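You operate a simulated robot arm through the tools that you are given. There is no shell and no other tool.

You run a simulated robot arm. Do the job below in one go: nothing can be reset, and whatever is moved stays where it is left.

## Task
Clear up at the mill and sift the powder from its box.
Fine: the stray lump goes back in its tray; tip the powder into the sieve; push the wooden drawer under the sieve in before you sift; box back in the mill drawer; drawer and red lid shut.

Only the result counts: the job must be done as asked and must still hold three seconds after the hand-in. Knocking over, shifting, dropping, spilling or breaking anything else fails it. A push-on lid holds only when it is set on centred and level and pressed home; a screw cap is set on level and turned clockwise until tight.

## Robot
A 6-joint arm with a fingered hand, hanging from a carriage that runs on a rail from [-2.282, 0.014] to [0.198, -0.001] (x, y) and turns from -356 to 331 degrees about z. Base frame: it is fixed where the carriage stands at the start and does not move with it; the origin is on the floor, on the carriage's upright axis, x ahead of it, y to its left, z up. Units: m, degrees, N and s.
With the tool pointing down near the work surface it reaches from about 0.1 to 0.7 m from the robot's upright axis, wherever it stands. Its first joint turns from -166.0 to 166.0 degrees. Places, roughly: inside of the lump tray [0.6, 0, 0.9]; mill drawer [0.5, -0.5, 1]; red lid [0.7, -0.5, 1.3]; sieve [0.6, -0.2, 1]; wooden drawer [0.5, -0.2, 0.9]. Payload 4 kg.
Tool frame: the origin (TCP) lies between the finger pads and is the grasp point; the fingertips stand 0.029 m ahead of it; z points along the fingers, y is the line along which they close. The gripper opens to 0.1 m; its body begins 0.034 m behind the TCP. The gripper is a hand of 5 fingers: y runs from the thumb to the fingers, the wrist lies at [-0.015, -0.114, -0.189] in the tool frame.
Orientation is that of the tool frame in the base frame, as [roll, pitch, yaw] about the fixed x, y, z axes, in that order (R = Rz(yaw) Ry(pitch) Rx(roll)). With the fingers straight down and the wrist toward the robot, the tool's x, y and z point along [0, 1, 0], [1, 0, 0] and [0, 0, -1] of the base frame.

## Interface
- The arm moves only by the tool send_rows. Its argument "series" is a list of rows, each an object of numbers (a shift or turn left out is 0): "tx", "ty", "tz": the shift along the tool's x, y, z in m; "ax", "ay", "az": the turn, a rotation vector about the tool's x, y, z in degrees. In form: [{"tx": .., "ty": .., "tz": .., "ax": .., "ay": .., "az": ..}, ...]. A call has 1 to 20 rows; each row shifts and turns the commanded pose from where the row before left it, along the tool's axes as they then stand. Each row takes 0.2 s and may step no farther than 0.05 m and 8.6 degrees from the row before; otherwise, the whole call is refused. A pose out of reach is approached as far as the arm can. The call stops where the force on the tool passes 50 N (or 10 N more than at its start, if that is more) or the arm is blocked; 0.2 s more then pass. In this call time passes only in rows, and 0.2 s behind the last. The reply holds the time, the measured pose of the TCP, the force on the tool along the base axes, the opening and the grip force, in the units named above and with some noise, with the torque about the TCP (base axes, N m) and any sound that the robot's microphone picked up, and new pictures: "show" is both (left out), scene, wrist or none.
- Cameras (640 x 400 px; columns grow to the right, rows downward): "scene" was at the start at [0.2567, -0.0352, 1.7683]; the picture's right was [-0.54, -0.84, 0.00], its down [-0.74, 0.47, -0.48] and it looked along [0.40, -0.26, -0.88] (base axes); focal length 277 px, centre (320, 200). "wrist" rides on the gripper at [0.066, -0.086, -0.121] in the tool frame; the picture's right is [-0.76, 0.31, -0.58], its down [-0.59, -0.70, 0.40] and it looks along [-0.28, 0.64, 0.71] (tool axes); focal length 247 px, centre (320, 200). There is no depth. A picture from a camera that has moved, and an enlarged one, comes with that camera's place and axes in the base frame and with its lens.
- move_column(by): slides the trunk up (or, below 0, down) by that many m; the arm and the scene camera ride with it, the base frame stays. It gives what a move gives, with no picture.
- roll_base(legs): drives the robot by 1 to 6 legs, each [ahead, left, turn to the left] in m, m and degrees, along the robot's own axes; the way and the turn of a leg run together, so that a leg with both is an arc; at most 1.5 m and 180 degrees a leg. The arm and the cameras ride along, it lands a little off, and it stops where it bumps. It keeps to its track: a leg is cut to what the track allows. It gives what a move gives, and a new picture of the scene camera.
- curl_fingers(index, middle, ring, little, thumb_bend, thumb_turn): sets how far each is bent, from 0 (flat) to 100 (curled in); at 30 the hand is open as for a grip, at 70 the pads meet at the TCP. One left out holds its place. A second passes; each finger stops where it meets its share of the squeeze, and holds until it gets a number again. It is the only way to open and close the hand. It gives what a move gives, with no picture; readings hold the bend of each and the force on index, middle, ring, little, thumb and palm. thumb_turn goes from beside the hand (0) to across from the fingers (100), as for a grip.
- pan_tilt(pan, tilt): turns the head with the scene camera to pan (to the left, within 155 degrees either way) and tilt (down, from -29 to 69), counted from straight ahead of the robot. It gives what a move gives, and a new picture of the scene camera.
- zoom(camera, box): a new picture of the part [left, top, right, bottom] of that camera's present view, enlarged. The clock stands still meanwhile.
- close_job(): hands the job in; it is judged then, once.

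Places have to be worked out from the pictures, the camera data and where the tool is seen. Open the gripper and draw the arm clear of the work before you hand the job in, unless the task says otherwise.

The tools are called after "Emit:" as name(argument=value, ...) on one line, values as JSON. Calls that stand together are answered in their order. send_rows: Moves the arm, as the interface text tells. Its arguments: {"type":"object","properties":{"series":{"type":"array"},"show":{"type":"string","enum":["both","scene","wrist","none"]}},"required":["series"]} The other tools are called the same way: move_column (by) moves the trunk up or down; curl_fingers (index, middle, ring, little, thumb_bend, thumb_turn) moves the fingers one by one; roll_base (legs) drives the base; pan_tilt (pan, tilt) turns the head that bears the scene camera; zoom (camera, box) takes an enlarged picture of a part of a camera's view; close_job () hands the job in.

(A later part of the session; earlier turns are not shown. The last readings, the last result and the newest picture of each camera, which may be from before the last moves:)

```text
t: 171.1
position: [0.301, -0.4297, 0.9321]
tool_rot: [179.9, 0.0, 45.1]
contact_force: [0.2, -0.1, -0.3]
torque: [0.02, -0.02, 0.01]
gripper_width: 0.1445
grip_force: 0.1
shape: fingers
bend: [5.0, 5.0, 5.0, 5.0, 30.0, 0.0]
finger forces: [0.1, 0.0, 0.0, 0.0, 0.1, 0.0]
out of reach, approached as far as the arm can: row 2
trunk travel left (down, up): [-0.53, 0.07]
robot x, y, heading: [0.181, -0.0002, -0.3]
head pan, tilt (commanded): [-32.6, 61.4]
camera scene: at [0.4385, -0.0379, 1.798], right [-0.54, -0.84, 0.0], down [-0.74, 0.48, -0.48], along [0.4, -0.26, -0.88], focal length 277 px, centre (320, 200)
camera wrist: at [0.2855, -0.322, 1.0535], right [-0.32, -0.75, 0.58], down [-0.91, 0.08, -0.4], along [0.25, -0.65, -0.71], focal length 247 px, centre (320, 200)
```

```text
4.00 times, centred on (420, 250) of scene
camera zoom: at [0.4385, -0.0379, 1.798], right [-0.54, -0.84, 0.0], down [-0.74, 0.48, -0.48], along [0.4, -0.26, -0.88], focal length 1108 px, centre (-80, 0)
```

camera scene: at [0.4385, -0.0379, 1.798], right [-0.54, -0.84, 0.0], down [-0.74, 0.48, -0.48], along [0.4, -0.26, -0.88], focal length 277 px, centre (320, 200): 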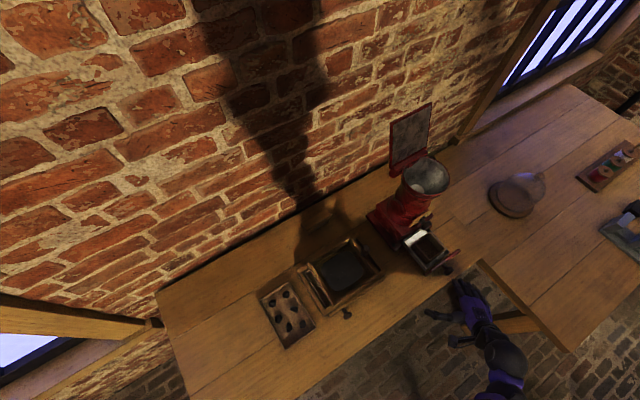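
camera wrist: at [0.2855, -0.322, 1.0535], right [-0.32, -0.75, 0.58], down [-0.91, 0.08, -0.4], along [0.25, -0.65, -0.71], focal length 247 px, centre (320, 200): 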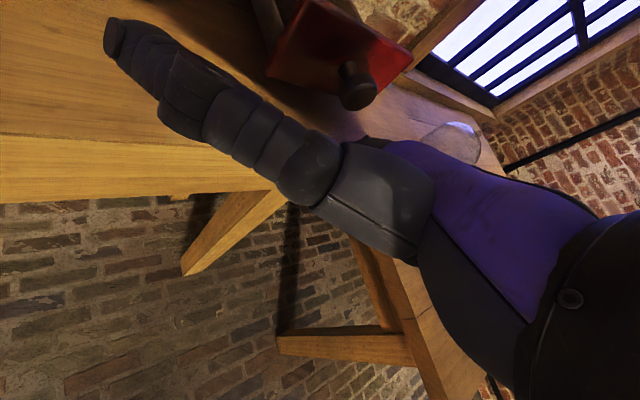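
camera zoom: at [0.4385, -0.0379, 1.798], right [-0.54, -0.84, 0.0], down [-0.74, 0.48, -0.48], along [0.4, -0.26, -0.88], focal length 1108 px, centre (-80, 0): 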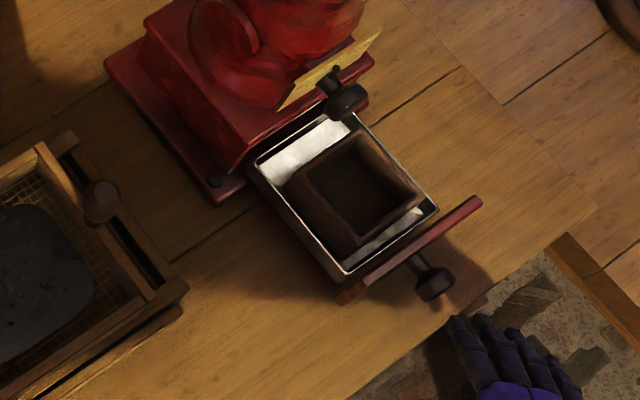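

Index tip is in front of the knob, ~5 mm left and slightly low. I correct, approach, and begin pushing in +x with readings.

Emit:
send_rows(series=[{"tx": -0.0035, "ty": 0.0035, "tz": -0.006}, {"tx": 0.0085, "ty": 0.0085}, {"tx": 0.0085, "ty": 0.0085}, {"tx": 0.007, "ty": 0.007}, {}], show="none")

Emit:
zoom(camera="scene", box=[360, 200, 480, 300])

```text
t: 172.3
position: [0.3349, -0.4349, 0.9386]
tool_rot: [179.9, 0.0, 45.1]
contact_force: [-0.3, -0.5, -0.1]
torque: [0.01, 0.01, -0.04]
gripper_width: 0.145
grip_force: 0.6
shape: fingers
bend: [5.0, 5.0, 5.0, 5.0, 30.0, 0.0]
finger forces: [0.5, 0.0, 0.1, 0.0, 0.0, 0.0]
trunk travel left (down, up): [-0.53, 0.07]
robot x, y, heading: [0.1853, 0.0033, -0.5]
head pan, tilt (commanded): [-32.6, 61.4]
```

```text
4.00 times, centred on (420, 250) of scene
camera zoom: at [0.4385, -0.0379, 1.798], right [-0.54, -0.84, 0.0], down [-0.74, 0.48, -0.48], along [0.4, -0.26, -0.88], focal length 1108 px, centre (-80, 0)
```

zoom: 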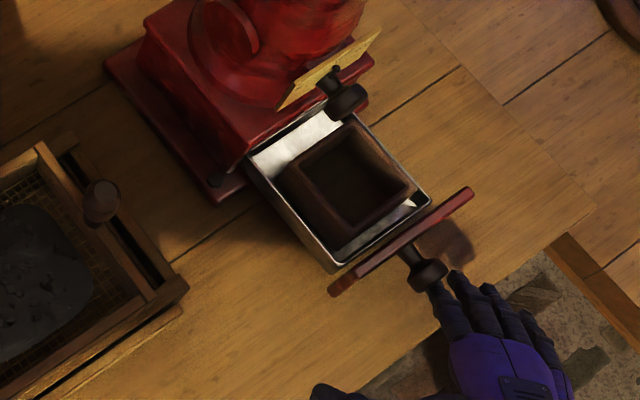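

The drawer slides easily with ~0.5 N on the index. I keep pushing in 1 cm steps.

Emit:
send_rows(series=[{"tx": 0.0071, "ty": 0.0071}, {"tx": 0.0071, "ty": 0.0071}, {"tx": 0.0071, "ty": 0.0071}, {}], show="none")

Emit:
zoom(camera="scene", box=[360, 200, 480, 300])

```text
t: 173.3
position: [0.3643, -0.4333, 0.9394]
tool_rot: [180.0, 0.1, 45.1]
contact_force: [0.8, 0.4, 0.4]
torque: [-0.02, 0.01, -0.02]
gripper_width: 0.1447
grip_force: 0.1
shape: fingers
bend: [5.0, 5.0, 5.0, 5.0, 30.0, 0.0]
finger forces: [0.5, 0.1, 0.0, 0.1, 0.0, 0.1]
trunk travel left (down, up): [-0.53, 0.07]
robot x, y, heading: [0.1882, -0.0031, -0.1]
head pan, tilt (commanded): [-32.6, 61.4]
```

```text
4.00 times, centred on (420, 250) of scene
camera zoom: at [0.4385, -0.0379, 1.798], right [-0.54, -0.84, 0.0], down [-0.74, 0.48, -0.48], along [0.4, -0.26, -0.88], focal length 1108 px, centre (-80, 0)
```

zoom: 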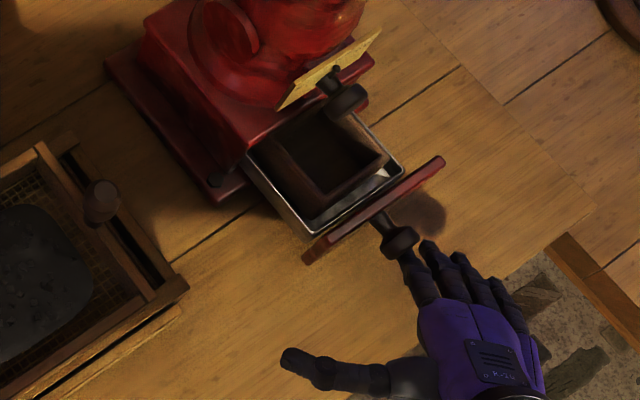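

The box is sliding in under the dial freely. I continue, watching the force for any snag.

Emit:
send_rows(series=[{"tx": 0.0071, "ty": 0.0071}, {"tx": 0.0071, "ty": 0.0071}, {"tx": 0.0071, "ty": 0.0071}, {}], show="none")

Emit:
zoom(camera="scene", box=[360, 200, 480, 300])

```text
t: 174.3
position: [0.3958, -0.434, 0.9389]
tool_rot: [-180.0, 0.1, 45.2]
contact_force: [-0.3, 0.0, 0.2]
torque: [-0.05, -0.03, -0.04]
gripper_width: 0.1444
grip_force: 0.4
shape: fingers
bend: [5.0, 5.0, 5.0, 5.0, 30.0, 0.0]
finger forces: [0.4, 0.0, 0.0, 0.1, 0.0, 0.1]
trunk travel left (down, up): [-0.53, 0.07]
robot x, y, heading: [0.1815, -0.003, -0.2]
head pan, tilt (commanded): [-32.6, 61.4]
```

```text
4.00 times, centred on (420, 250) of scene
camera zoom: at [0.4385, -0.0379, 1.798], right [-0.54, -0.84, 0.0], down [-0.74, 0.48, -0.48], along [0.4, -0.26, -0.88], focal length 1108 px, centre (-80, 0)
```

zoom: 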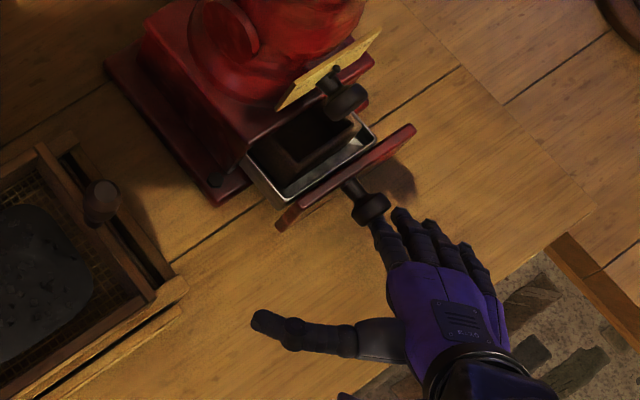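

The box passes inside without snagging (0.4 N). About 3–4 cm remain; I continue.

Emit:
send_rows(series=[{"tx": 0.0071, "ty": 0.0071}, {"tx": 0.0071, "ty": 0.0071}, {}], show="none")

Emit:
zoom(camera="scene", box=[360, 200, 480, 300])

```text
t: 175.1
position: [0.4148, -0.4337, 0.9394]
tool_rot: [-179.9, -0.1, 45.2]
contact_force: [-0.1, -0.4, 1.1]
torque: [0.0, 0.01, -0.03]
gripper_width: 0.1449
grip_force: 0.6
shape: fingers
bend: [5.0, 5.0, 5.0, 5.0, 30.0, 0.0]
finger forces: [0.6, 0.1, 0.0, 0.1, 0.0, 0.0]
trunk travel left (down, up): [-0.53, 0.07]
robot x, y, heading: [0.1844, 0.0005, -0.4]
head pan, tilt (commanded): [-32.6, 61.4]
```

```text
4.00 times, centred on (420, 250) of scene
camera zoom: at [0.4385, -0.0379, 1.798], right [-0.54, -0.84, 0.0], down [-0.74, 0.48, -0.48], along [0.4, -0.26, -0.88], focal length 1108 px, centre (-80, 0)
```

zoom: 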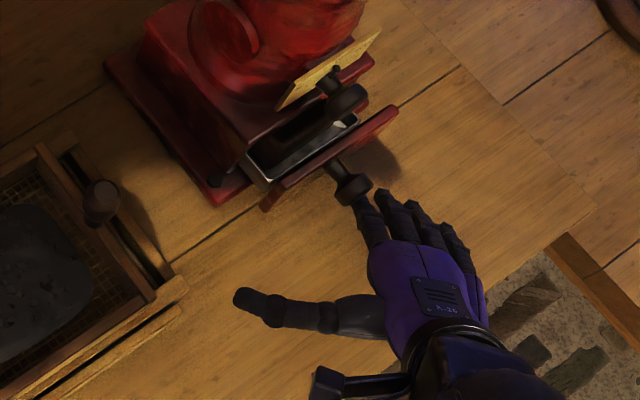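

About 2 cm left, thumb well clear of the stand. I continue in smaller steps.

Emit:
send_rows(series=[{"tx": 0.005, "ty": 0.005}, {"tx": 0.005, "ty": 0.005}, {}], show="none")

Emit:
zoom(camera="scene", box=[360, 200, 480, 300])

```text
t: 175.9
position: [0.4295, -0.435, 0.9388]
tool_rot: [179.9, 0.0, 45.1]
contact_force: [-0.8, -0.5, -0.7]
torque: [-0.01, 0.02, -0.01]
gripper_width: 0.1447
grip_force: 0.2
shape: fingers
bend: [5.0, 5.0, 5.0, 5.0, 30.0, 0.0]
finger forces: [0.7, 0.0, 0.0, 0.0, 0.1, 0.0]
trunk travel left (down, up): [-0.53, 0.07]
robot x, y, heading: [0.1823, 0.0006, -0.3]
head pan, tilt (commanded): [-32.6, 61.4]
```

```text
4.00 times, centred on (420, 250) of scene
camera zoom: at [0.4384, -0.0379, 1.798], right [-0.54, -0.84, 0.0], down [-0.74, 0.48, -0.48], along [0.4, -0.26, -0.88], focal length 1108 px, centre (-80, 0)
```

zoom: 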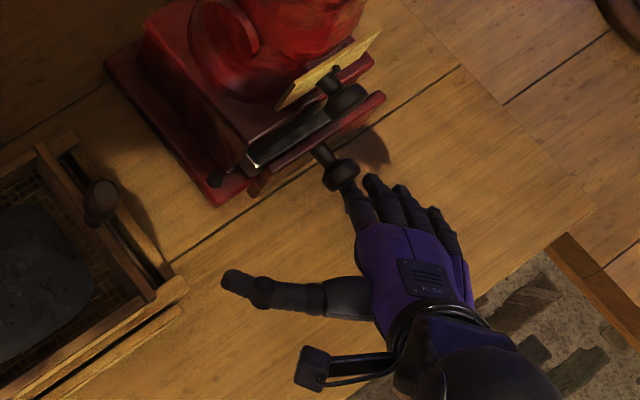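

Still sliding freely; roughly 1–1.5 cm to go. I continue in 5 mm steps.

Emit:
send_rows(series=[{"tx": 0.004, "ty": 0.004}, {"tx": 0.004, "ty": 0.004}, {}], show="none")

Emit:
zoom(camera="scene", box=[360, 200, 480, 300])

```text
t: 176.7
position: [0.4404, -0.435, 0.9386]
tool_rot: [179.9, -0.1, 45.1]
contact_force: [-0.5, 0.2, 0.5]
torque: [0.02, -0.02, -0.01]
gripper_width: 0.145
grip_force: 0.3
shape: fingers
bend: [5.0, 5.0, 5.0, 5.0, 30.0, 0.0]
finger forces: [0.8, 0.0, 0.0, 0.1, 0.1, 0.0]
trunk travel left (down, up): [-0.53, 0.07]
robot x, y, heading: [0.1835, 0.0026, -0.3]
head pan, tilt (commanded): [-32.6, 61.4]
```

```text
4.00 times, centred on (420, 250) of scene
camera zoom: at [0.4384, -0.0379, 1.798], right [-0.54, -0.84, 0.0], down [-0.74, 0.48, -0.48], along [0.4, -0.26, -0.88], focal length 1108 px, centre (-80, 0)
```

zoom: 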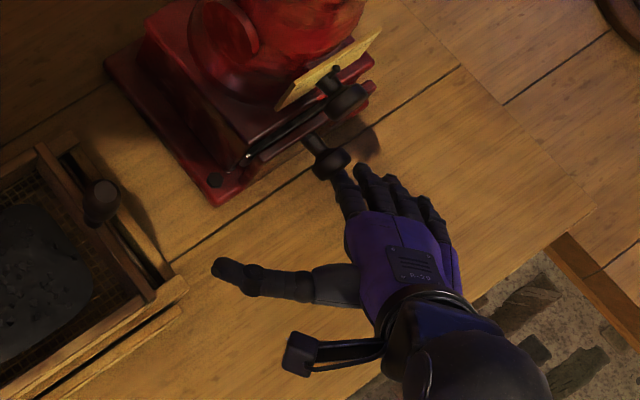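

Almost shut – a thin gap remains. I continue in 3 mm steps, watching the index force.

Emit:
send_rows(series=[{"tx": 0.0025, "ty": 0.0025}, {"tx": 0.0025, "ty": 0.0025}, {}], show="none")

Emit:
zoom(camera="scene", box=[370, 190, 450, 260])

```text
t: 177.5
position: [0.4477, -0.4337, 0.9375]
tool_rot: [-179.9, -0.1, 45.0]
contact_force: [-4.7, 0.5, 0.2]
torque: [0.01, -0.05, -0.19]
gripper_width: 0.1452
grip_force: 1.6
shape: fingers
bend: [6.0, 5.0, 5.0, 5.0, 30.0, 0.0]
finger forces: [3.7, 0.0, 0.0, 0.0, 0.0, 0.1]
trunk travel left (down, up): [-0.53, 0.07]
robot x, y, heading: [0.1813, -0.0039, -0.4]
head pan, tilt (commanded): [-32.6, 61.4]
```

```text
5.71 times, centred on (410, 225) of scene
camera zoom: at [0.4382, -0.0379, 1.7979], right [-0.54, -0.84, 0.0], down [-0.74, 0.48, -0.48], along [0.4, -0.26, -0.88], focal length 1583 px, centre (-194, 57)
```

zoom: 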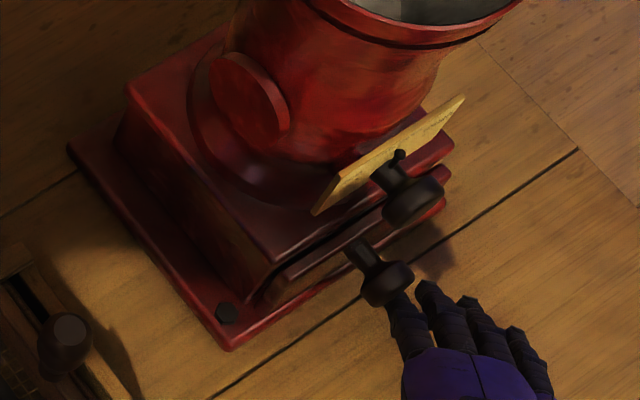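

Force jumped to 3.7 N: the mill drawer has reached its stop and the panel looks flush. One tiny nudge to verify, then I back off.

Emit:
send_rows(series=[{"tx": 0.0008, "ty": 0.0008}, {}], show="none")

Emit:
send_rows(series=[{"tx": -0.008, "ty": -0.008}, {"tx": -0.014, "ty": -0.014}, {"tx": -0.02, "ty": -0.02}, {"tz": -0.03}, {"tz": -0.04}, {"tz": -0.04}, {}])

Emit:
zoom(camera="scene", box=[370, 190, 450, 260])

Emit:
zoom(camera="scene", box=[370, 80, 470, 220])

```text
t: 178.1
position: [0.4478, -0.4338, 0.9385]
tool_rot: [-180.0, 0.0, 45.2]
contact_force: [-4.9, -0.4, 0.1]
torque: [0.03, -0.05, -0.2]
gripper_width: 0.1455
grip_force: 2.4
shape: fingers
bend: [6.0, 5.0, 5.0, 5.0, 30.0, 0.0]
finger forces: [4.7, 0.0, 0.0, 0.0, 0.1, 0.0]
trunk travel left (down, up): [-0.53, 0.07]
robot x, y, heading: [0.1806, 0.0024, -0.2]
head pan, tilt (commanded): [-32.6, 61.4]
```

```text
t: 179.7
position: [0.3889, -0.4322, 1.0485]
tool_rot: [-179.9, 0.0, 45.1]
contact_force: [0.1, 0.4, -0.1]
torque: [-0.01, 0.0, 0.01]
gripper_width: 0.1446
grip_force: 0.1
shape: fingers
bend: [5.0, 5.0, 5.0, 5.0, 30.0, 0.0]
finger forces: [0.0, 0.0, 0.0, 0.0, 0.0, 0.0]
trunk travel left (down, up): [-0.53, 0.07]
robot x, y, heading: [0.1817, 0.0029, -0.5]
head pan, tilt (commanded): [-32.6, 61.4]
camera scene: at [0.4385, -0.0379, 1.798], right [-0.54, -0.84, 0.0], down [-0.74, 0.48, -0.48], along [0.4, -0.26, -0.88], focal length 277 px, centre (320, 200)
camera wrist: at [0.3738, -0.3259, 1.1692], right [-0.32, -0.75, 0.58], down [-0.91, 0.08, -0.4], along [0.25, -0.65, -0.71], focal length 247 px, centre (320, 200)
```

scene: 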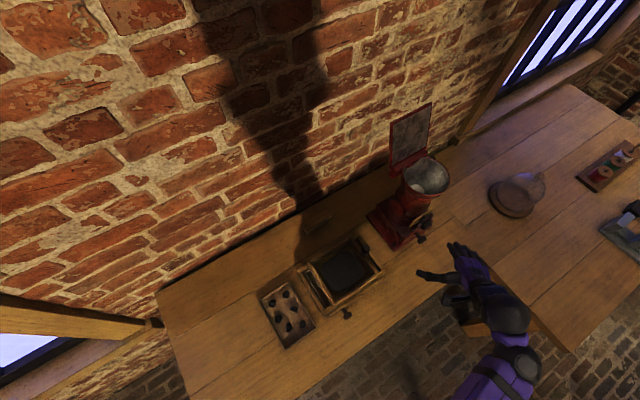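
wrist: 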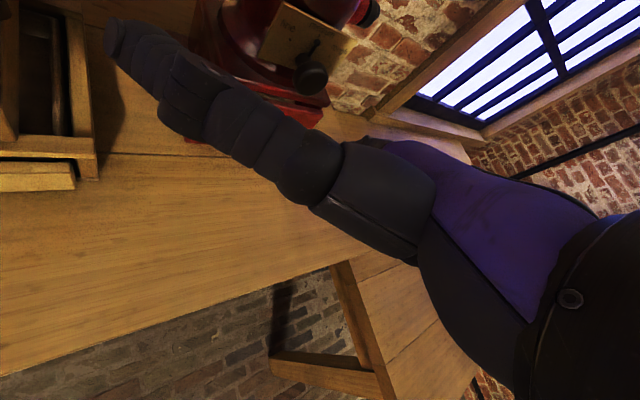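

```text
5.71 times, centred on (410, 225) of scene
camera zoom: at [0.4385, -0.0379, 1.798], right [-0.54, -0.84, 0.0], down [-0.74, 0.48, -0.48], along [0.4, -0.26, -0.88], focal length 1583 px, centre (-194, 57)
```

zoom: 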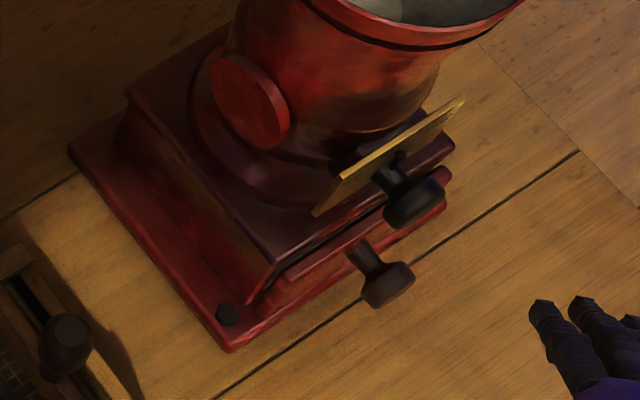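

```text
2.86 times, centred on (420, 150) of scene
camera zoom: at [0.4385, -0.0379, 1.798], right [-0.54, -0.84, 0.0], down [-0.74, 0.48, -0.48], along [0.4, -0.26, -0.88], focal length 791 px, centre (34, 343)
```

zoom: 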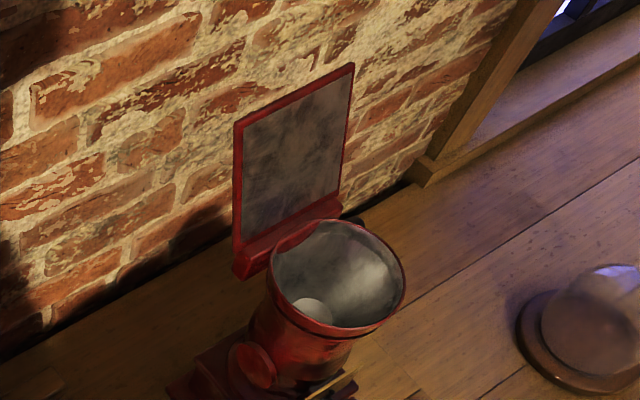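

The mill drawer is shut and the mill hasn't moved. Next the red lid: triangulation gives its top edge at ≈[0.745, -0.43…-0.557, 1.316], hinge at ≈[0.69, z 1.20], leaning back ~25°. I plan to straddle the top edge with index/middle behind and thumb in front; first I raise the trunk and shape the hand.

Emit:
move_column(by=0.07)

Emit:
curl_fingers(index=40, middle=40, ring=100, little=100, thumb_bend=40, thumb_turn=98)

Emit:
roll_base(legs=[[0.02, 0, 0]])

```text
t: 180.8
position: [0.3901, -0.4325, 1.1185]
tool_rot: [180.0, 0.1, 45.0]
contact_force: [0.3, -0.2, 0.0]
torque: [0.02, -0.01, 0.01]
gripper_width: 0.1445
grip_force: 0.1
shape: fingers
bend: [5.0, 5.0, 5.0, 5.0, 30.0, 0.0]
finger forces: [0.1, 0.0, 0.0, 0.0, 0.0, 0.0]
trunk travel left (down, up): [-0.6, 0.0]
robot x, y, heading: [0.1853, -0.0015, -0.2]
head pan, tilt (commanded): [-32.6, 61.4]
```

```text
t: 181.8
position: [0.3906, -0.4336, 1.1179]
tool_rot: [180.0, 0.0, 45.1]
contact_force: [0.0, -0.5, -0.4]
torque: [-0.02, 0.0, 0.01]
gripper_width: 0.0752
grip_force: 0.1
shape: fingers
bend: [40.0, 40.0, 100.0, 100.0, 40.0, 97.0]
finger forces: [0.1, 0.0, 0.0, 0.1, 0.1, 0.0]
trunk travel left (down, up): [-0.6, 0.0]
robot x, y, heading: [0.1808, -0.0003, -0.3]
head pan, tilt (commanded): [-32.6, 61.4]
```

```text
t: 182.6
position: [0.4007, -0.4325, 1.1174]
tool_rot: [180.0, -0.1, 45.1]
contact_force: [-1.5, -0.9, 0.4]
torque: [-0.02, 0.02, 0.04]
gripper_width: 0.0751
grip_force: 0.0
shape: fingers
bend: [40.0, 40.0, 100.0, 100.0, 40.0, 97.0]
finger forces: [0.1, 0.0, 0.0, 0.0, 0.0, 0.1]
trunk travel left (down, up): [-0.6, 0.0]
robot x, y, heading: [0.1951, -0.0038, -0.4]
head pan, tilt (commanded): [-32.6, 61.4]
camera scene: at [0.4511, -0.038, 1.868], right [-0.54, -0.84, 0.0], down [-0.74, 0.48, -0.48], along [0.4, -0.26, -0.88], focal length 277 px, centre (320, 200)
```

scene: 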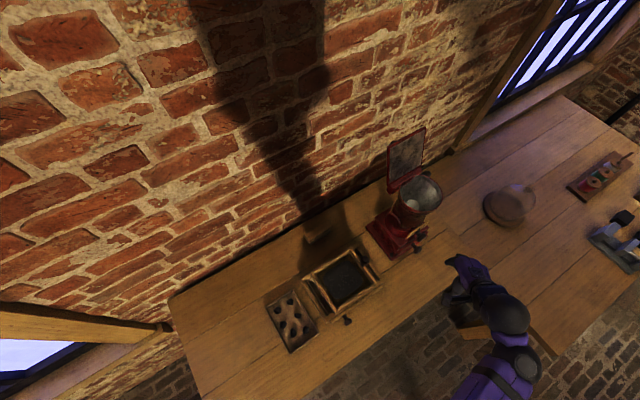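

Carriage at its forward end (0.195). I move the hand left-forward and then rise outward step by step toward the lid.

Emit:
send_rows(series=[{"tx": 0.037, "ty": 0.0054}, {"tx": 0.037, "ty": 0.0054}, {"tx": 0.037, "ty": 0.0054, "tz": -0.01}, {"tx": 0.037, "ty": 0.0054, "tz": -0.01}, {"tz": -0.02}, {"tz": -0.02, "ty": 0.02}, {"tz": -0.02, "ty": 0.02}, {}], show="none")

```text
t: 184.4
position: [0.549, -0.372, 1.1985]
tool_rot: [-179.9, 0.0, 45.1]
contact_force: [-0.2, 0.0, 0.5]
torque: [-0.05, 0.02, 0.05]
gripper_width: 0.0749
grip_force: 0.0
shape: fingers
bend: [40.0, 40.0, 100.0, 100.0, 40.0, 97.0]
finger forces: [0.0, 0.0, 0.1, 0.1, 0.0, 0.0]
trunk travel left (down, up): [-0.6, 0.0]
robot x, y, heading: [0.2, 0.001, -0.2]
head pan, tilt (commanded): [-32.6, 61.4]
```

Reach is fine so far. I continue upward and slightly outward.

Emit:
send_rows(series=[{"tz": -0.03}, {"tz": -0.03, "tx": 0.01}, {"tz": -0.03, "tx": 0.02, "ty": 0.01}, {"tz": -0.03, "tx": 0.02, "ty": 0.01}, {"tz": -0.02, "tx": 0.02, "ty": 0.01}, {}])

```text
t: 185.8
position: [0.6499, -0.3615, 1.2881]
tool_rot: [180.0, 0.0, 45.1]
contact_force: [-0.9, 0.1, -0.6]
torque: [-0.01, -0.03, 0.01]
gripper_width: 0.0747
grip_force: 0.1
shape: fingers
bend: [40.0, 40.0, 100.0, 100.0, 40.0, 97.0]
finger forces: [0.0, 0.0, 0.0, 0.1, 0.0, 0.0]
out of reach, approached as far as the arm can: row 2, 3, 4, 5
trunk travel left (down, up): [-0.6, 0.0]
robot x, y, heading: [0.1951, -0.0027, -0.2]
head pan, tilt (commanded): [-32.6, 61.4]
camera scene: at [0.4511, -0.038, 1.868], right [-0.54, -0.84, 0.0], down [-0.74, 0.48, -0.48], along [0.4, -0.26, -0.88], focal length 277 px, centre (320, 200)
camera wrist: at [0.6337, -0.2547, 1.4093], right [-0.32, -0.75, 0.58], down [-0.91, 0.08, -0.4], along [0.25, -0.65, -0.71], focal length 247 px, centre (320, 200)
```

scene: 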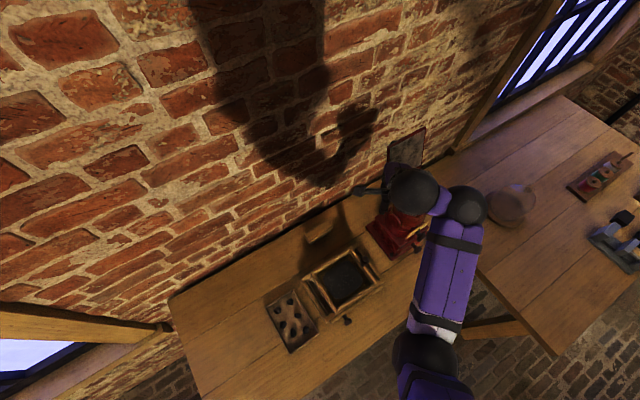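
wrist: 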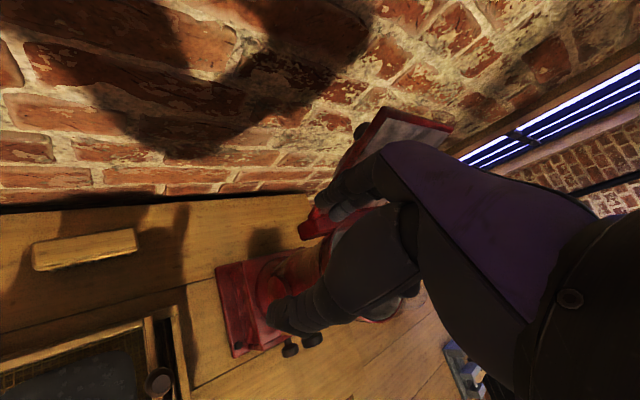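

I'm beside the lid now, at z≈1.29. I zoom to see the lid, its back side and the gap to the wall.

Emit:
zoom(camera="wrist", box=[240, 60, 500, 260])

Emit:
zoom(camera="scene", box=[340, 110, 460, 220])

```text
2.00 times, centred on (370, 160) of wrist
camera zoom: at [0.6337, -0.2547, 1.4093], right [-0.32, -0.75, 0.58], down [-0.91, 0.08, -0.4], along [0.25, -0.65, -0.71], focal length 494 px, centre (220, 280)
```

zoom: 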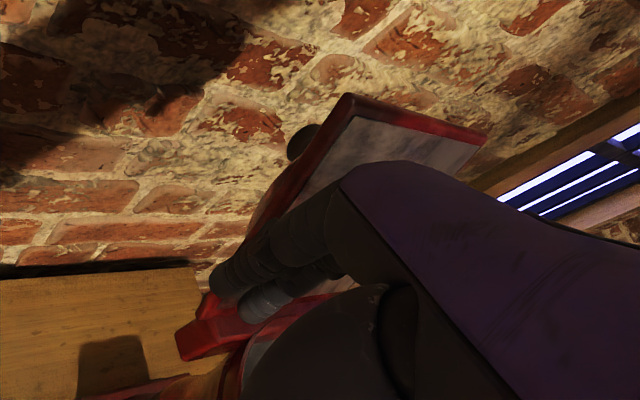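

```text
3.64 times, centred on (400, 165) of scene
camera zoom: at [0.4511, -0.038, 1.868], right [-0.54, -0.84, 0.0], down [-0.74, 0.48, -0.48], along [0.4, -0.26, -0.88], focal length 1007 px, centre (29, 327)
```

zoom: 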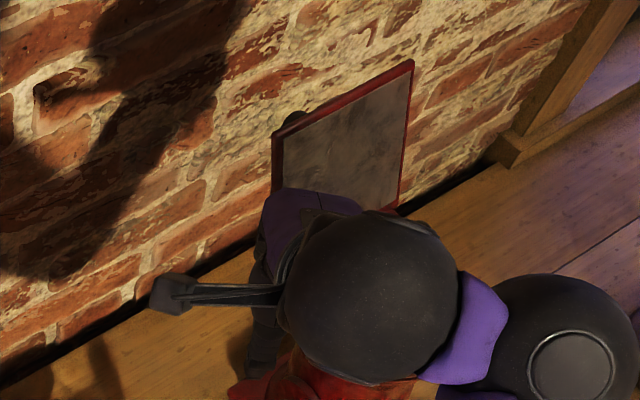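

A round knob sits behind the lid's centre (≈[0.772, -0.492, 1.26]); I'll keep the fingers above it near the top-left edge. I turn to yaw ~70 and rise above the lid's top edge first.

Emit:
send_rows(series=[{"az": -6.3, "tz": -0.02}, {"az": -6.3, "tz": -0.03}, {"az": -6.3, "tz": -0.03}, {"az": -6.3, "tz": -0.02}, {}], show="none")

```text
t: 187.0
position: [0.7022, -0.397, 1.3286]
tool_rot: [-179.9, 0.0, 70.5]
contact_force: [-0.1, 0.9, 0.3]
torque: [-0.02, 0.01, 0.03]
gripper_width: 0.075
grip_force: 0.1
shape: fingers
bend: [40.0, 40.0, 100.0, 100.0, 40.0, 97.0]
finger forces: [0.0, 0.0, 0.0, 0.0, 0.1, 0.0]
out of reach, approached as far as the arm can: row 1, 2, 3, 4
trunk travel left (down, up): [-0.6, 0.0]
robot x, y, heading: [0.1926, -0.0033, -0.0]
head pan, tilt (commanded): [-32.6, 61.4]
```

The arm is drifting outward along its inner limit as it rises, now at [0.702, -0.397, 1.329]. I raise a bit more in small steps and look.

Emit:
send_rows(series=[{"tz": -0.02}, {"tz": -0.02}, {}])

Emit:
zoom(camera="wrist", box=[200, 60, 460, 320])

Emit:
zoom(camera="scene", box=[340, 110, 460, 220])

```text
t: 187.8
position: [0.7173, -0.4058, 1.3545]
tool_rot: [179.9, 0.0, 70.3]
contact_force: [0.1, -0.2, -0.4]
torque: [-0.05, 0.02, 0.0]
gripper_width: 0.0749
grip_force: 0.0
shape: fingers
bend: [40.0, 40.0, 100.0, 100.0, 40.0, 97.0]
finger forces: [0.1, 0.1, 0.0, 0.0, 0.0, 0.1]
out of reach, approached as far as the arm can: row 1, 2
trunk travel left (down, up): [-0.6, 0.0]
robot x, y, heading: [0.1948, 0.0023, -0.5]
head pan, tilt (commanded): [-32.6, 61.4]
camera scene: at [0.4511, -0.038, 1.868], right [-0.54, -0.84, 0.0], down [-0.74, 0.48, -0.48], along [0.4, -0.26, -0.88], focal length 277 px, centre (320, 200)
camera wrist: at [0.6577, -0.3159, 1.4761], right [0.03, -0.82, 0.58], down [-0.86, -0.32, -0.4], along [0.51, -0.48, -0.71], focal length 247 px, centre (320, 200)
```

scene: 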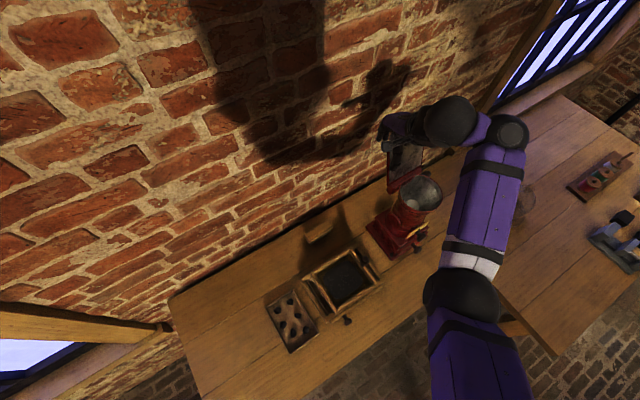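
wrist: 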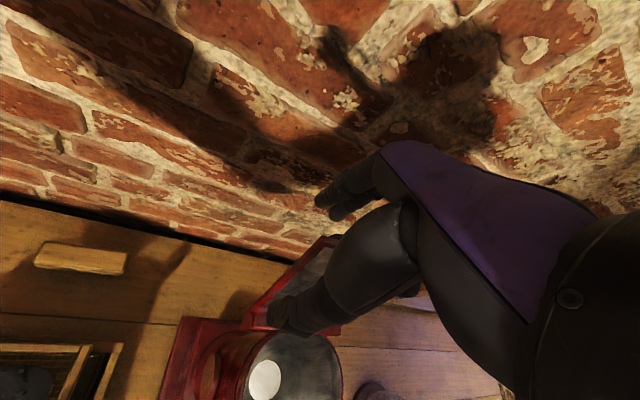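

```text
1.54 times, centred on (330, 190) of wrist
camera zoom: at [0.6577, -0.3159, 1.4761], right [0.03, -0.82, 0.58], down [-0.86, -0.32, -0.4], along [0.51, -0.48, -0.71], focal length 380 px, centre (305, 215)
```

zoom: 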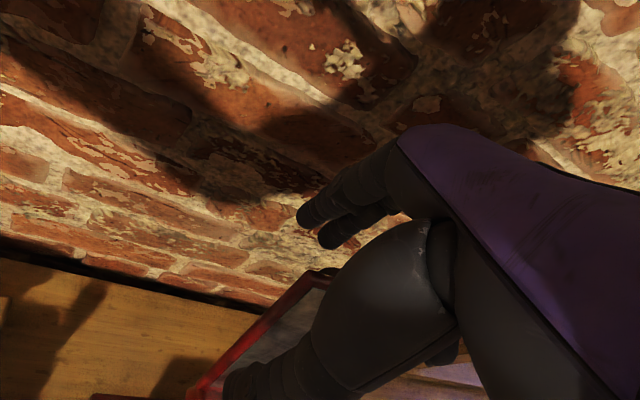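

```text
3.64 times, centred on (400, 165) of scene
camera zoom: at [0.4511, -0.038, 1.868], right [-0.54, -0.84, 0.0], down [-0.74, 0.48, -0.48], along [0.4, -0.26, -0.88], focal length 1007 px, centre (29, 327)
```

zoom: 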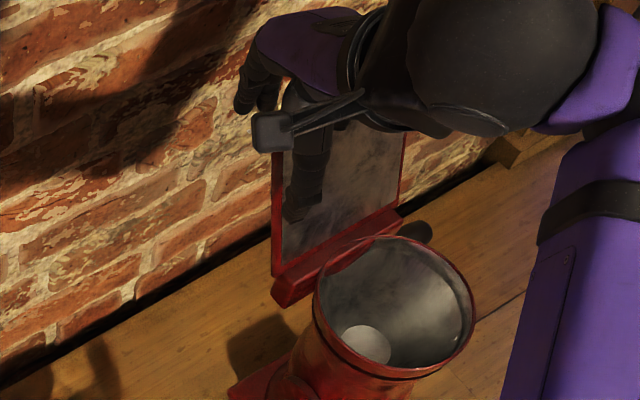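

Fingers are just above/behind the lid's top-left corner, thumb in front. I shift right and slightly outward so the lid's edge lies between them, keeping above it.

Emit:
send_rows(series=[{"tz": -0.008, "ty": 0.018}, {"ty": 0.018, "tx": -0.01}, {"tx": -0.03}, {}])

Emit:
zoom(camera="wrist", box=[200, 60, 460, 320])

Emit:
zoom(camera="scene", box=[340, 110, 460, 220])

```text
t: 188.8
position: [0.7391, -0.4565, 1.3629]
tool_rot: [-180.0, -0.1, 70.4]
contact_force: [-0.3, 0.1, 0.1]
torque: [-0.01, -0.02, -0.01]
gripper_width: 0.0749
grip_force: 0.0
shape: fingers
bend: [40.0, 40.0, 100.0, 100.0, 40.0, 97.0]
finger forces: [0.0, 0.0, 0.1, 0.0, 0.1, 0.1]
trunk travel left (down, up): [-0.6, 0.0]
robot x, y, heading: [0.1963, -0.0015, -0.0]
head pan, tilt (commanded): [-32.6, 61.4]
camera scene: at [0.4511, -0.038, 1.868], right [-0.54, -0.84, 0.0], down [-0.74, 0.48, -0.48], along [0.4, -0.26, -0.88], focal length 277 px, centre (320, 200)
camera wrist: at [0.6786, -0.3664, 1.4823], right [0.03, -0.82, 0.58], down [-0.86, -0.32, -0.4], along [0.51, -0.48, -0.71], focal length 247 px, centre (320, 200)
```

scene: 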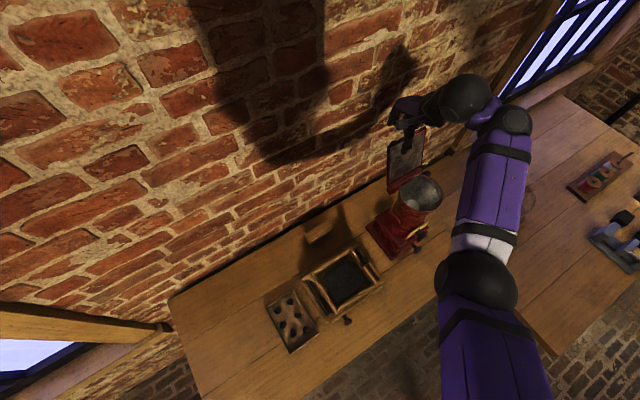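
wrist: 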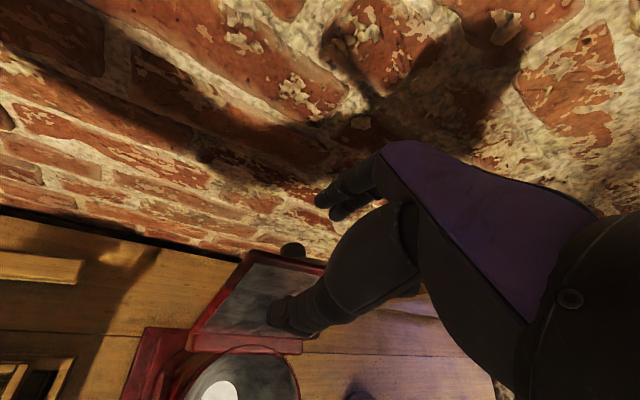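

```text
1.54 times, centred on (330, 190) of wrist
camera zoom: at [0.6786, -0.3664, 1.4823], right [0.03, -0.82, 0.58], down [-0.86, -0.32, -0.4], along [0.51, -0.48, -0.71], focal length 380 px, centre (305, 215)
```

zoom: 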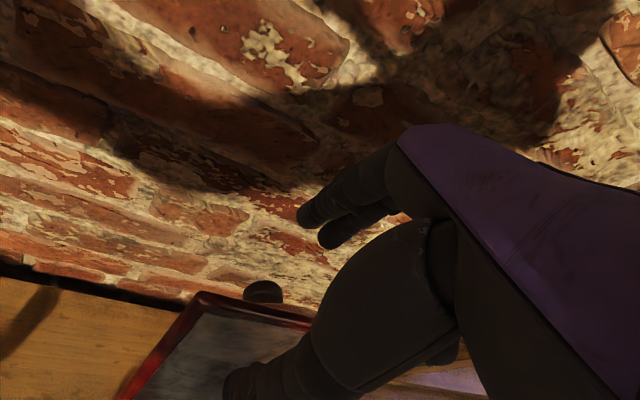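

```text
3.64 times, centred on (400, 165) of scene
camera zoom: at [0.4511, -0.038, 1.868], right [-0.54, -0.84, 0.0], down [-0.74, 0.48, -0.48], along [0.4, -0.26, -0.88], focal length 1007 px, centre (29, 327)
```

zoom: 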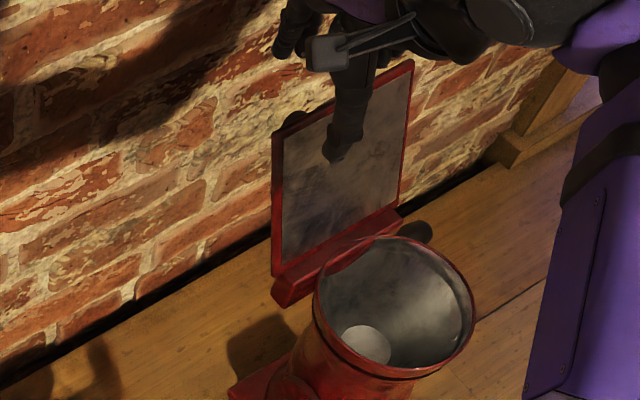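

The lid's top edge (x≈0.738) lies between thumb and fingers, knob safely below. I lower 3.5 cm to straddle it.

Emit:
send_rows(series=[{"tz": 0.012}, {"tz": 0.012}, {"tz": 0.011}, {}])

Emit:
zoom(camera="wrist", box=[200, 60, 460, 320])

Emit:
zoom(camera="scene", box=[340, 110, 460, 220])

```text
t: 189.8
position: [0.7382, -0.4553, 1.3276]
tool_rot: [179.9, 0.0, 70.3]
contact_force: [-0.2, -0.3, 0.2]
torque: [0.03, -0.02, 0.01]
gripper_width: 0.0748
grip_force: 0.0
shape: fingers
bend: [40.0, 40.0, 100.0, 100.0, 40.0, 97.0]
finger forces: [0.0, 0.0, 0.0, 0.0, 0.0, 0.0]
trunk travel left (down, up): [-0.6, 0.0]
robot x, y, heading: [0.1916, -0.0007, -0.2]
head pan, tilt (commanded): [-32.6, 61.4]
camera scene: at [0.4511, -0.038, 1.868], right [-0.54, -0.84, 0.0], down [-0.74, 0.48, -0.48], along [0.4, -0.26, -0.88], focal length 277 px, centre (320, 200)
camera wrist: at [0.678, -0.365, 1.4484], right [0.03, -0.82, 0.58], down [-0.86, -0.32, -0.4], along [0.51, -0.48, -0.71], focal length 247 px, centre (320, 200)
```

scene: 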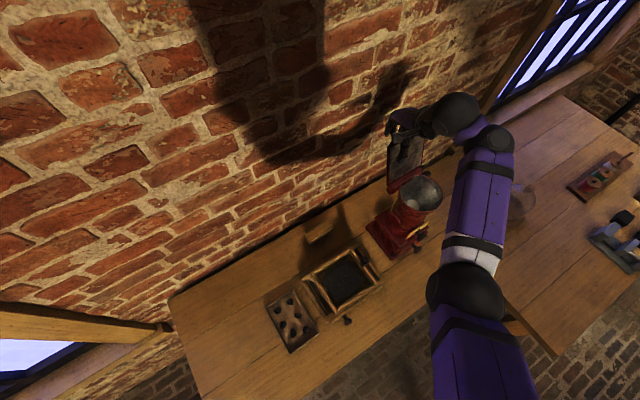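
wrist: 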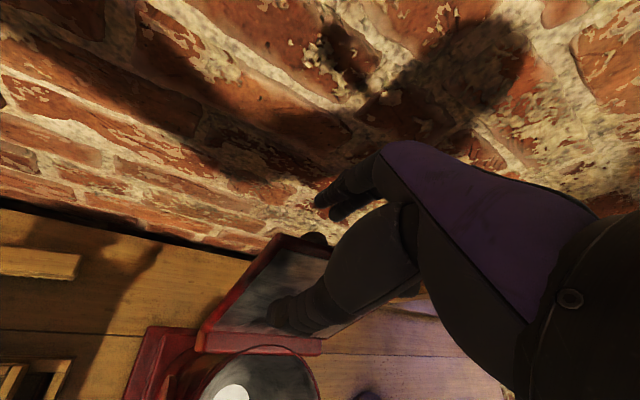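

```text
1.54 times, centred on (330, 190) of wrist
camera zoom: at [0.678, -0.365, 1.4484], right [0.03, -0.82, 0.58], down [-0.86, -0.32, -0.4], along [0.51, -0.48, -0.71], focal length 380 px, centre (305, 215)
```

zoom: 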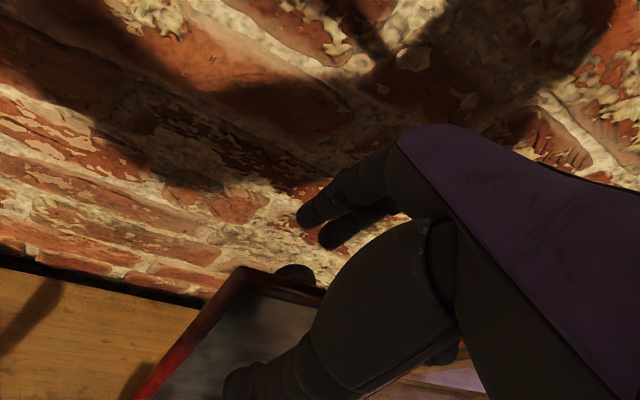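

```text
3.64 times, centred on (400, 165) of scene
camera zoom: at [0.4511, -0.038, 1.868], right [-0.54, -0.84, 0.0], down [-0.74, 0.48, -0.48], along [0.4, -0.26, -0.88], focal length 1007 px, centre (29, 327)
```

zoom: 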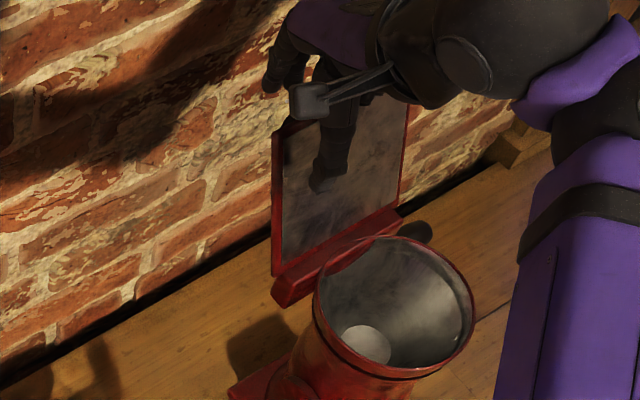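

Fingertips are ~2 cm below the lid's top edge on its back side. I pull toward the robot in 1 cm steps and watch for finger contact.

Emit:
send_rows(series=[{"tz": 0.004}, {"tx": -0.0034, "ty": -0.0094}, {"tx": -0.0034, "ty": -0.0094}, {}], show="none")

Emit:
zoom(camera="scene", box=[340, 110, 460, 220])

Emit:
zoom(camera="wrist", box=[200, 60, 460, 320])

```text
t: 190.8
position: [0.7173, -0.455, 1.3222]
tool_rot: [179.9, -0.1, 70.3]
contact_force: [0.3, -0.4, 0.2]
torque: [0.03, -0.02, 0.01]
gripper_width: 0.0748
grip_force: 0.0
shape: fingers
bend: [40.0, 40.0, 100.0, 100.0, 40.0, 97.0]
finger forces: [0.1, 0.0, 0.0, 0.0, 0.1, 0.1]
trunk travel left (down, up): [-0.6, 0.0]
robot x, y, heading: [0.1952, -0.0059, -0.3]
head pan, tilt (commanded): [-32.6, 61.4]
```

```text
3.64 times, centred on (400, 165) of scene
camera zoom: at [0.4511, -0.038, 1.868], right [-0.54, -0.84, 0.0], down [-0.74, 0.48, -0.48], along [0.4, -0.26, -0.88], focal length 1007 px, centre (29, 327)
```

zoom: 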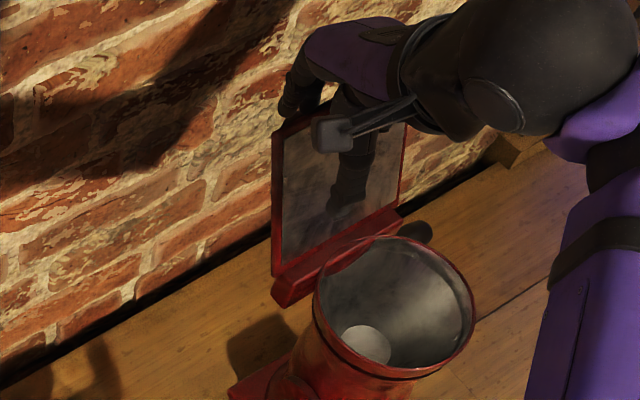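

```text
1.54 times, centred on (330, 190) of wrist
camera zoom: at [0.6571, -0.3644, 1.443], right [0.03, -0.82, 0.58], down [-0.86, -0.32, -0.4], along [0.51, -0.48, -0.71], focal length 380 px, centre (305, 215)
```

zoom: 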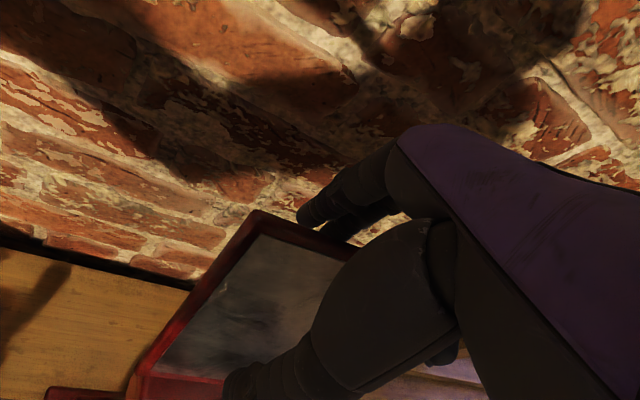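

The fingertips are now hidden behind the lid's top edge – they're hooked. I keep pulling with a slight rise.

Emit:
send_rows(series=[{"tx": -0.0034, "ty": -0.0094, "tz": -0.001}, {"tx": -0.0034, "ty": -0.0094, "tz": -0.002}, {}], show="none")

Emit:
zoom(camera="scene", box=[340, 110, 460, 220])

Emit:
zoom(camera="wrist", box=[200, 60, 460, 320])

```text
t: 191.6
position: [0.6957, -0.4552, 1.3257]
tool_rot: [-180.0, 0.0, 70.3]
contact_force: [0.4, -1.1, -0.8]
torque: [-0.02, -0.04, -0.03]
gripper_width: 0.0747
grip_force: 0.1
shape: fingers
bend: [40.0, 39.0, 100.0, 100.0, 40.0, 97.0]
finger forces: [0.1, 0.5, 0.1, 0.0, 0.0, 0.0]
trunk travel left (down, up): [-0.6, 0.0]
robot x, y, heading: [0.1952, -0.0018, -0.1]
head pan, tilt (commanded): [-32.6, 61.4]
```

```text
3.64 times, centred on (400, 165) of scene
camera zoom: at [0.4512, -0.038, 1.868], right [-0.54, -0.84, 0.0], down [-0.74, 0.48, -0.48], along [0.4, -0.26, -0.88], focal length 1007 px, centre (29, 327)
```

zoom: 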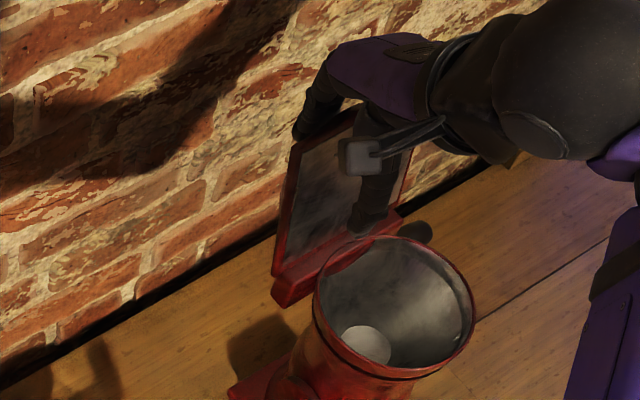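

```text
1.54 times, centred on (330, 190) of wrist
camera zoom: at [0.6367, -0.3643, 1.4464], right [0.03, -0.82, 0.58], down [-0.86, -0.32, -0.4], along [0.51, -0.48, -0.71], focal length 380 px, centre (305, 215)
```

zoom: 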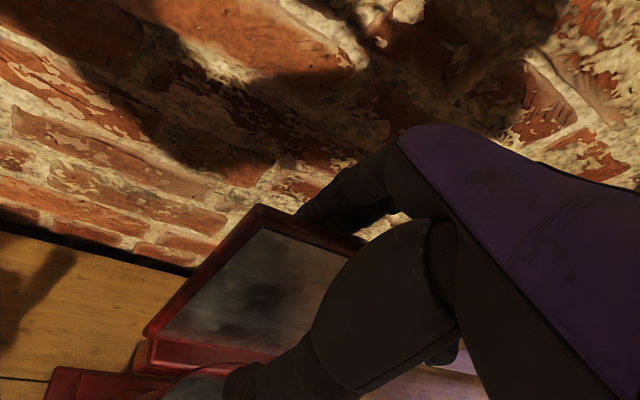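

The lid is following (middle finger 0.5 N). I continue pulling toward and past vertical, slowly.

Emit:
send_rows(series=[{"tx": -0.0034, "ty": -0.0094, "tz": -0.002}, {"tx": -0.0034, "ty": -0.0094, "tz": -0.002}, {}], show="none")

Emit:
zoom(camera="scene", box=[340, 110, 460, 220])

Emit:
zoom(camera="wrist", box=[200, 60, 460, 320])

```text
t: 192.4
position: [0.6768, -0.4546, 1.3307]
tool_rot: [180.0, 0.0, 70.3]
contact_force: [0.3, -0.2, 0.1]
torque: [-0.01, -0.02, 0.0]
gripper_width: 0.0749
grip_force: 0.6
shape: fingers
bend: [40.0, 40.0, 100.0, 100.0, 40.0, 97.0]
finger forces: [0.0, 0.3, 0.0, 0.1, 0.0, 0.0]
trunk travel left (down, up): [-0.6, 0.0]
robot x, y, heading: [0.1944, -0.003, -0.3]
head pan, tilt (commanded): [-32.6, 61.4]
```

```text
3.64 times, centred on (400, 165) of scene
camera zoom: at [0.4511, -0.038, 1.868], right [-0.54, -0.84, 0.0], down [-0.74, 0.48, -0.48], along [0.4, -0.26, -0.88], focal length 1007 px, centre (29, 327)
```

zoom: 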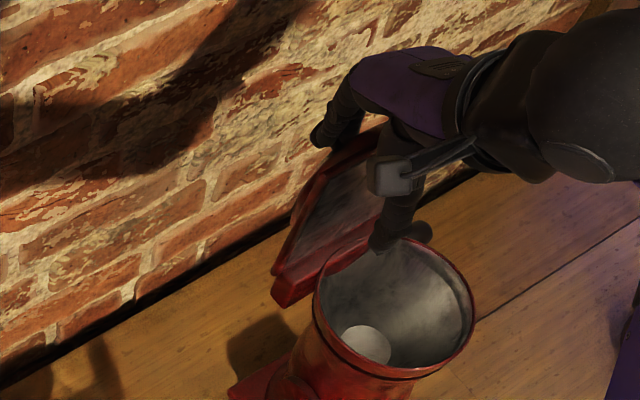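

```text
1.54 times, centred on (330, 190) of wrist
camera zoom: at [0.617, -0.3645, 1.4512], right [0.03, -0.82, 0.58], down [-0.86, -0.32, -0.4], along [0.51, -0.48, -0.71], focal length 380 px, centre (305, 215)
```

zoom: 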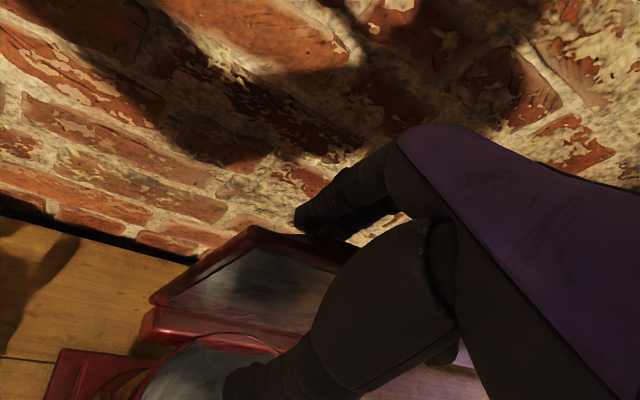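

The lid is nearly vertical. Before it tips over I bring the thumb closer in front so it will be caught gently.

Emit:
curl_fingers(thumb_bend=60)

Emit:
send_rows(series=[{"tx": -0.0034, "ty": -0.0094, "tz": -0.001}, {}], show="none")

Emit:
zoom(camera="scene", box=[340, 110, 460, 220])

Emit:
zoom(camera="wrist", box=[200, 60, 460, 320])

```text
t: 193.4
position: [0.6775, -0.4552, 1.3305]
tool_rot: [179.9, 0.0, 70.3]
contact_force: [0.7, 0.3, 0.5]
torque: [0.02, 0.03, 0.02]
gripper_width: 0.0501
grip_force: 0.1
shape: fingers
bend: [40.0, 40.0, 100.0, 100.0, 60.0, 99.0]
finger forces: [0.1, 0.1, 0.0, 0.1, 0.0, 0.1]
trunk travel left (down, up): [-0.6, 0.0]
robot x, y, heading: [0.1955, -0.0005, -0.3]
head pan, tilt (commanded): [-32.6, 61.4]
```

```text
t: 194.0
position: [0.6671, -0.4549, 1.3326]
tool_rot: [-180.0, 0.0, 70.3]
contact_force: [0.0, 0.7, 3.1]
torque: [-0.06, -0.15, 0.1]
gripper_width: 0.05
grip_force: 1.9
shape: fingers
bend: [40.0, 39.0, 100.0, 100.0, 60.0, 99.0]
finger forces: [0.0, 3.7, 0.0, 0.0, 0.0, 0.0]
trunk travel left (down, up): [-0.6, 0.0]
robot x, y, heading: [0.1959, -0.0006, -0.0]
head pan, tilt (commanded): [-32.6, 61.4]
```

```text
3.64 times, centred on (400, 165) of scene
camera zoom: at [0.4513, -0.038, 1.8681], right [-0.54, -0.84, 0.0], down [-0.74, 0.48, -0.48], along [0.4, -0.26, -0.88], focal length 1007 px, centre (29, 327)
```

zoom: 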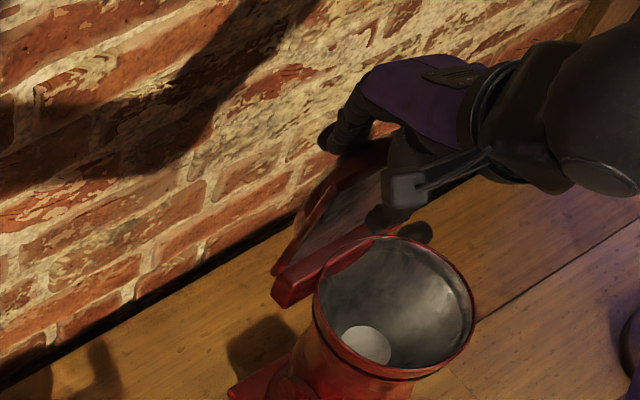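

```text
1.54 times, centred on (330, 190) of wrist
camera zoom: at [0.6074, -0.3648, 1.4528], right [0.03, -0.82, 0.58], down [-0.86, -0.32, -0.4], along [0.51, -0.48, -0.71], focal length 380 px, centre (305, 215)
```

zoom: 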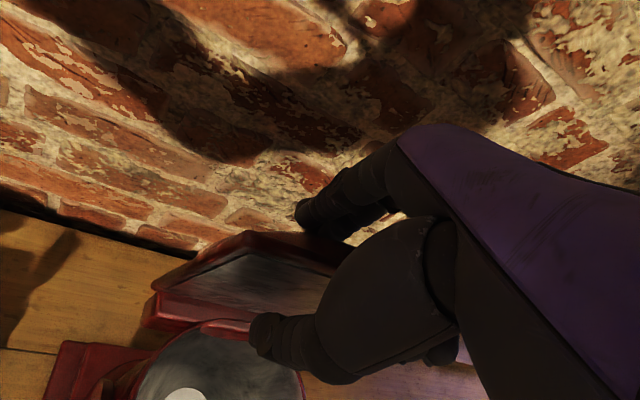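

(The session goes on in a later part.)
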